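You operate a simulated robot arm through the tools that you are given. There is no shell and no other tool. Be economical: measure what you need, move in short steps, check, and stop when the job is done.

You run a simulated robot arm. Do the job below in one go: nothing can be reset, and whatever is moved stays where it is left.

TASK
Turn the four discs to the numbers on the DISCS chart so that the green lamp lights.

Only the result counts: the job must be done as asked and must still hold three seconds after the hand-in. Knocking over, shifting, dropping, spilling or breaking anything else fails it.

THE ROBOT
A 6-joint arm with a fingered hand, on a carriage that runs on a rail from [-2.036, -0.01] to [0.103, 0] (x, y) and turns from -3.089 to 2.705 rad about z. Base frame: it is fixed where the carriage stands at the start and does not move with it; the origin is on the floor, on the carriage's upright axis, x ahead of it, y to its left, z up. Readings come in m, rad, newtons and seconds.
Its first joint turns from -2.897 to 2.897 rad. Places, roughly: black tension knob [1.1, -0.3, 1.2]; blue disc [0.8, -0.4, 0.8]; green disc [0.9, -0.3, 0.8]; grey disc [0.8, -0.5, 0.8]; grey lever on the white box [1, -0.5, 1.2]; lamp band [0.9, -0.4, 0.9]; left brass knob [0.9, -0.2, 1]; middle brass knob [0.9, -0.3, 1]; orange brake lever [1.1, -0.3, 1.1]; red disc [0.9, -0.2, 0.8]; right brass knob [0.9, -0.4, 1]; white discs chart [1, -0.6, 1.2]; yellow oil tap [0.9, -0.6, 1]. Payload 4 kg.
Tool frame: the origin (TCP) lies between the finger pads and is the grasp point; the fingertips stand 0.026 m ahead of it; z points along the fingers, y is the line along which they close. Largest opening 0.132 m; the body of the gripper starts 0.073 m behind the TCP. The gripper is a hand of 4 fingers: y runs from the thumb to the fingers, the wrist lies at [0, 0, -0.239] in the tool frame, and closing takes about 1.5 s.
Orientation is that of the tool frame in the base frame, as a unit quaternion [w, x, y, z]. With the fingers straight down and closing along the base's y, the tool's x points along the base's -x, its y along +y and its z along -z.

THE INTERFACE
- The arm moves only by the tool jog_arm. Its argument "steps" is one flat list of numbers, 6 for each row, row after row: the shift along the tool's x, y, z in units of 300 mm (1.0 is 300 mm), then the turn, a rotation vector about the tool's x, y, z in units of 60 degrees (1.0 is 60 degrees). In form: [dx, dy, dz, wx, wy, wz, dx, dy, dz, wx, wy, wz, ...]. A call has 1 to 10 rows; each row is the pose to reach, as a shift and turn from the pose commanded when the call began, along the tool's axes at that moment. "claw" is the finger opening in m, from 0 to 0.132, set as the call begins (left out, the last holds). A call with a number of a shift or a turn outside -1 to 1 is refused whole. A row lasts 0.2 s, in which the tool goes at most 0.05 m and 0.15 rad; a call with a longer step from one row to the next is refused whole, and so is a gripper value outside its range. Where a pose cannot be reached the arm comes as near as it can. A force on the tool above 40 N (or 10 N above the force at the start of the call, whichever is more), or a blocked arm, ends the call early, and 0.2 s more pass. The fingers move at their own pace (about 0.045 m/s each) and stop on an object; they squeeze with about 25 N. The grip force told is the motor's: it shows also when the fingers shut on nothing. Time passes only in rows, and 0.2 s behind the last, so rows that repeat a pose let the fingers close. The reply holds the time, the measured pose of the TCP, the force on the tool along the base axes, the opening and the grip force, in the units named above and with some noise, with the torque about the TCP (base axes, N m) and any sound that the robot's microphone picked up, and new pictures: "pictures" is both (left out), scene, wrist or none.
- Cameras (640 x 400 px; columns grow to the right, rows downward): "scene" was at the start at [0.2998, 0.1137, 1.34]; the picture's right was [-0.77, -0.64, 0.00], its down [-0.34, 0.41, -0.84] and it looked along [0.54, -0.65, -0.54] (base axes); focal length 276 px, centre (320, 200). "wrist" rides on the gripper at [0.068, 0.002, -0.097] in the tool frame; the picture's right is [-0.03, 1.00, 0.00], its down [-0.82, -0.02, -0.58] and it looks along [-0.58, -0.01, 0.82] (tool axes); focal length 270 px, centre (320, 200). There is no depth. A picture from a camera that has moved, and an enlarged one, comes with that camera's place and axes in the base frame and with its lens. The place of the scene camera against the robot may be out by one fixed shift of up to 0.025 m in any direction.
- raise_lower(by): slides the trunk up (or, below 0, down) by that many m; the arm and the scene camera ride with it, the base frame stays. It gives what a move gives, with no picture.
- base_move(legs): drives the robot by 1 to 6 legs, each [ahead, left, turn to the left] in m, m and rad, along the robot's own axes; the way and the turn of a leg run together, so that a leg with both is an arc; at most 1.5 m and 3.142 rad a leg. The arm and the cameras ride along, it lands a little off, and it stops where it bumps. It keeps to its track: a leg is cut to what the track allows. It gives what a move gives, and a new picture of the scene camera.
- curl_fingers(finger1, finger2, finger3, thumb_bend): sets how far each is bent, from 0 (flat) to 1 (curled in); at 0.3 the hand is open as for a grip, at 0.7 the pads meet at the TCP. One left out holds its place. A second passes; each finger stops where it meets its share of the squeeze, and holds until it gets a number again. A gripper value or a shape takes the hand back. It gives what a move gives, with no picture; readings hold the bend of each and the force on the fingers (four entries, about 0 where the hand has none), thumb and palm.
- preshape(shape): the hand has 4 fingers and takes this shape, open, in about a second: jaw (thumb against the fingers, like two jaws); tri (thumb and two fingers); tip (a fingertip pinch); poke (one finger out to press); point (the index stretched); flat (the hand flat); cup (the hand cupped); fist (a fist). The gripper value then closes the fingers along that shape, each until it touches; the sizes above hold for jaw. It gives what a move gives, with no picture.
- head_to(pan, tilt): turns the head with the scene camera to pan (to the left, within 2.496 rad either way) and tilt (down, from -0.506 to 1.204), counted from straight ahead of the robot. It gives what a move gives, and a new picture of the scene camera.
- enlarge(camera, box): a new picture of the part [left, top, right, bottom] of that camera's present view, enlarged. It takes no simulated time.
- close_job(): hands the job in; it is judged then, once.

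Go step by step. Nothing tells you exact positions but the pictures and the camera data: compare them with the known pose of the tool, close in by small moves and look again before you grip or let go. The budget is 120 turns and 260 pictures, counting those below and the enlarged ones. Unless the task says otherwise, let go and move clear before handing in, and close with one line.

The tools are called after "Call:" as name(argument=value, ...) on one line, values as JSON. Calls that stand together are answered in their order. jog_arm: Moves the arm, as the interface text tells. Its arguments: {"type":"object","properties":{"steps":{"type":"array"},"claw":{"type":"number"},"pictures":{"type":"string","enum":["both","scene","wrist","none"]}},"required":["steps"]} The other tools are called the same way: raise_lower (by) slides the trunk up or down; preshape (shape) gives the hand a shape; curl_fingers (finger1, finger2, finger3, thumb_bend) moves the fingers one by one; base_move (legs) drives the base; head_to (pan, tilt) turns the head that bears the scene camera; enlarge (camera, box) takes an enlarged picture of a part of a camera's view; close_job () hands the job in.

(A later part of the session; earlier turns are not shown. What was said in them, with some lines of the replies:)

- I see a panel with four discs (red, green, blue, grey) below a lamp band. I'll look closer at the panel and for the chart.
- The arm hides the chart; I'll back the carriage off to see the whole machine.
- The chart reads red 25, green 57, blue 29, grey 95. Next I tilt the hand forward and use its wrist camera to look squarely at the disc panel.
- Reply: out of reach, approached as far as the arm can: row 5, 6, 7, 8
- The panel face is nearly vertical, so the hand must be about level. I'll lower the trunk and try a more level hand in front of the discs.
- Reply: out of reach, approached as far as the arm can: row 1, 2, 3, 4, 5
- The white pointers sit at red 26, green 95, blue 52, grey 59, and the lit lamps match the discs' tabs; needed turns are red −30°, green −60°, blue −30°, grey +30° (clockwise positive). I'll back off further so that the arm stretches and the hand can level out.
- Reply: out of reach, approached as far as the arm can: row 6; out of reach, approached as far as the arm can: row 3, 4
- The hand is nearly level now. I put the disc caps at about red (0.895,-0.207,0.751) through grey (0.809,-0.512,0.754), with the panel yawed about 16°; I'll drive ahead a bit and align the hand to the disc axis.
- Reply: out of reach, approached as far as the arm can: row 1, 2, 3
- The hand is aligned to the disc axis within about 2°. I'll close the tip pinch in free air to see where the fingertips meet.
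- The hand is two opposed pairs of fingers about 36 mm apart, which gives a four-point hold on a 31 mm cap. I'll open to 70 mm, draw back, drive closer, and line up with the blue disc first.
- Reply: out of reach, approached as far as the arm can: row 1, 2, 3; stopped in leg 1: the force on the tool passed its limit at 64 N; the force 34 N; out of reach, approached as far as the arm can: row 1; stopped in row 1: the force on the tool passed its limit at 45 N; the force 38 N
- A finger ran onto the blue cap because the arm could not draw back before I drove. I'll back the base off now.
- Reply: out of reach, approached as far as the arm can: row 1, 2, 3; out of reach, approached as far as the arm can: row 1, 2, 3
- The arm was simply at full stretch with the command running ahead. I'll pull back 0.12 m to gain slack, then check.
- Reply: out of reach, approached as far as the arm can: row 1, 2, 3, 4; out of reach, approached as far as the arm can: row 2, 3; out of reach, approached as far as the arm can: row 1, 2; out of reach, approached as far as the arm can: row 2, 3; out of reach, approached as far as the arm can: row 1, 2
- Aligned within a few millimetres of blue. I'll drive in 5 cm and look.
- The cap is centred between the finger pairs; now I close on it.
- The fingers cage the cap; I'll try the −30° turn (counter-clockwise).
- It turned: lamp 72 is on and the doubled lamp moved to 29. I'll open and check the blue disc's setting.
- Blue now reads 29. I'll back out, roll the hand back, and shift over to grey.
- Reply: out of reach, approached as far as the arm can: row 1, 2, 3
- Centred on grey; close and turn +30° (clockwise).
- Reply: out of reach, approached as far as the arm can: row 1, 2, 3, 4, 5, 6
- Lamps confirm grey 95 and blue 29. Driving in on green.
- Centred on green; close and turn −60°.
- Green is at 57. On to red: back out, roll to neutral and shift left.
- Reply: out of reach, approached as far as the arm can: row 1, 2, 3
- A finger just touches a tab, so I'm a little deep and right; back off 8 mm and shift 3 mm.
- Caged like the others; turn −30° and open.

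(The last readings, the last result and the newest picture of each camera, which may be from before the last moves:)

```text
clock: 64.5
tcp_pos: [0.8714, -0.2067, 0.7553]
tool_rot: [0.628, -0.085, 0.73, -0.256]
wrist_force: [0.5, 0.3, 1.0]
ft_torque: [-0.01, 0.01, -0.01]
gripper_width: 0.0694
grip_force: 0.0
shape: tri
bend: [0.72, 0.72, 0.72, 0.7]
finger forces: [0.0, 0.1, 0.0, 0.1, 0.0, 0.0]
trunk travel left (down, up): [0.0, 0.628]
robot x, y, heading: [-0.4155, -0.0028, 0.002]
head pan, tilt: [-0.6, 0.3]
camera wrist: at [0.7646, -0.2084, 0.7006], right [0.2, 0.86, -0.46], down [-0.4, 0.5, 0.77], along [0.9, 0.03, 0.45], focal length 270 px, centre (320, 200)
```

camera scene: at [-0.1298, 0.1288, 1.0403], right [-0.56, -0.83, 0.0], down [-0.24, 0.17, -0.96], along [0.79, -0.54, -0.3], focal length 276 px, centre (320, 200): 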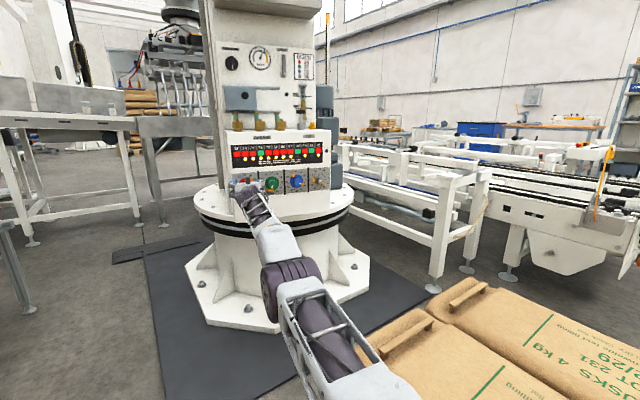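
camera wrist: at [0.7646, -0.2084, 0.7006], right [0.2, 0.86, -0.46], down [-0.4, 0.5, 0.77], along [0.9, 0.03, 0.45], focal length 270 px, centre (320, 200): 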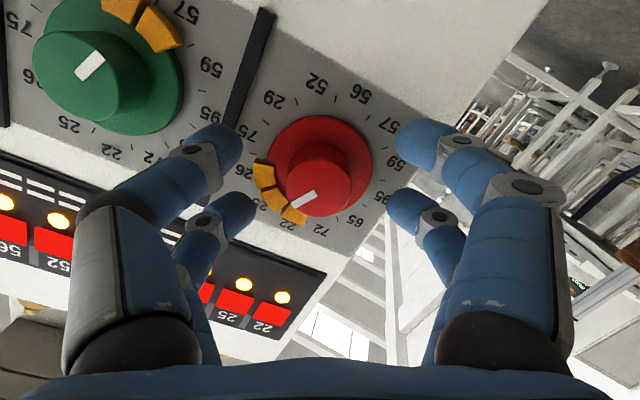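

Red turned. I'll back out and inspect the whole panel.

Call:
base_move(legs=[[-0.2, 0, 0]])

Call:
enlarge(camera="scene", box=[195, 100, 325, 205])

Call:
enlarge(camera="wrist", box=[0, 0, 420, 270])

```text
clock: 66.1
tcp_pos: [0.6697, -0.2059, 0.7549]
tool_rot: [0.628, -0.085, 0.73, -0.256]
wrist_force: [-0.4, 1.2, -0.6]
ft_torque: [0.0, 0.02, 0.02]
gripper_width: 0.0691
grip_force: 0.1
shape: tri
bend: [0.72, 0.72, 0.72, 0.7]
finger forces: [0.0, 0.0, 0.1, 0.1, 0.1, 0.0]
trunk travel left (down, up): [0.0, 0.628]
robot x, y, heading: [-0.6153, -0.002, 0.007]
head pan, tilt: [-0.6, 0.3]
camera scene: at [-0.3323, 0.1282, 1.0403], right [-0.56, -0.83, 0.0], down [-0.24, 0.17, -0.96], along [0.79, -0.53, -0.3], focal length 276 px, centre (320, 200)
```

scene: 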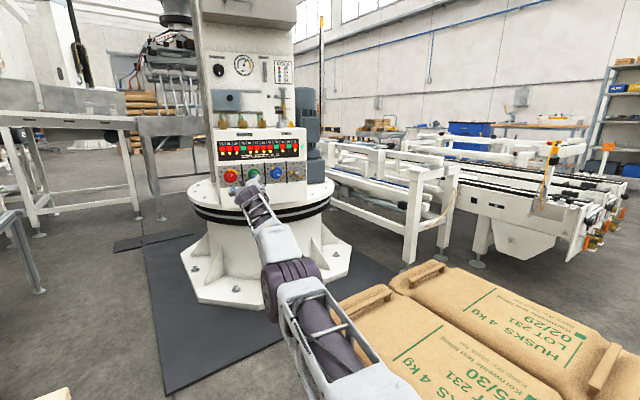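

```text
3.81 times, centred on (260, 152) of scene
camera zoom: at [-0.3323, 0.1282, 1.0403], right [-0.56, -0.83, 0.0], down [-0.24, 0.17, -0.96], along [0.79, -0.53, -0.3], focal length 1051 px, centre (549, 381)
```

zoom: 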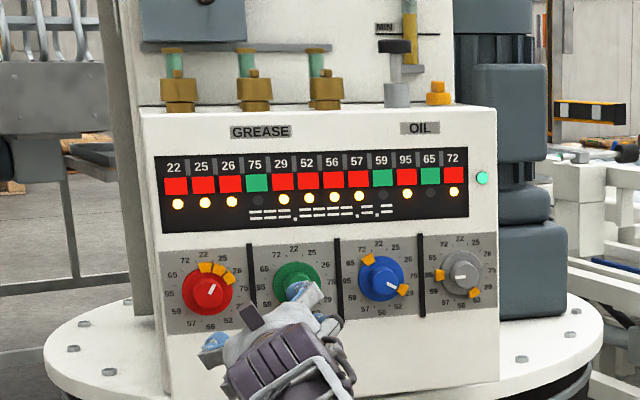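

```text
1.48 times, centred on (210, 135) of wrist
camera zoom: at [0.5627, -0.2078, 0.7005], right [0.2, 0.86, -0.46], down [-0.4, 0.5, 0.77], along [0.9, 0.03, 0.45], focal length 400 px, centre (483, 296)
```

zoom: 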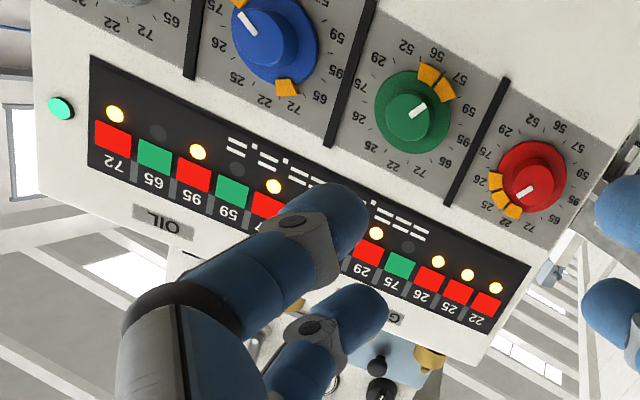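

The green lamp at the right end of the band is lit, every red window has its lamp on, and the hand is clear of the panel. I'll hand in now.

Call:
close_job()

```text
The job is handed in.
```

The discs are set to red 25, green 57, blue 29 and grey 95 as on the DISCS chart, and the green lamp was lit when I handed in; while lining up I once drove a finger into the blue cap (64 N) and later lightly touched a tab on the red disc (10 N), with no damage or shift visible.
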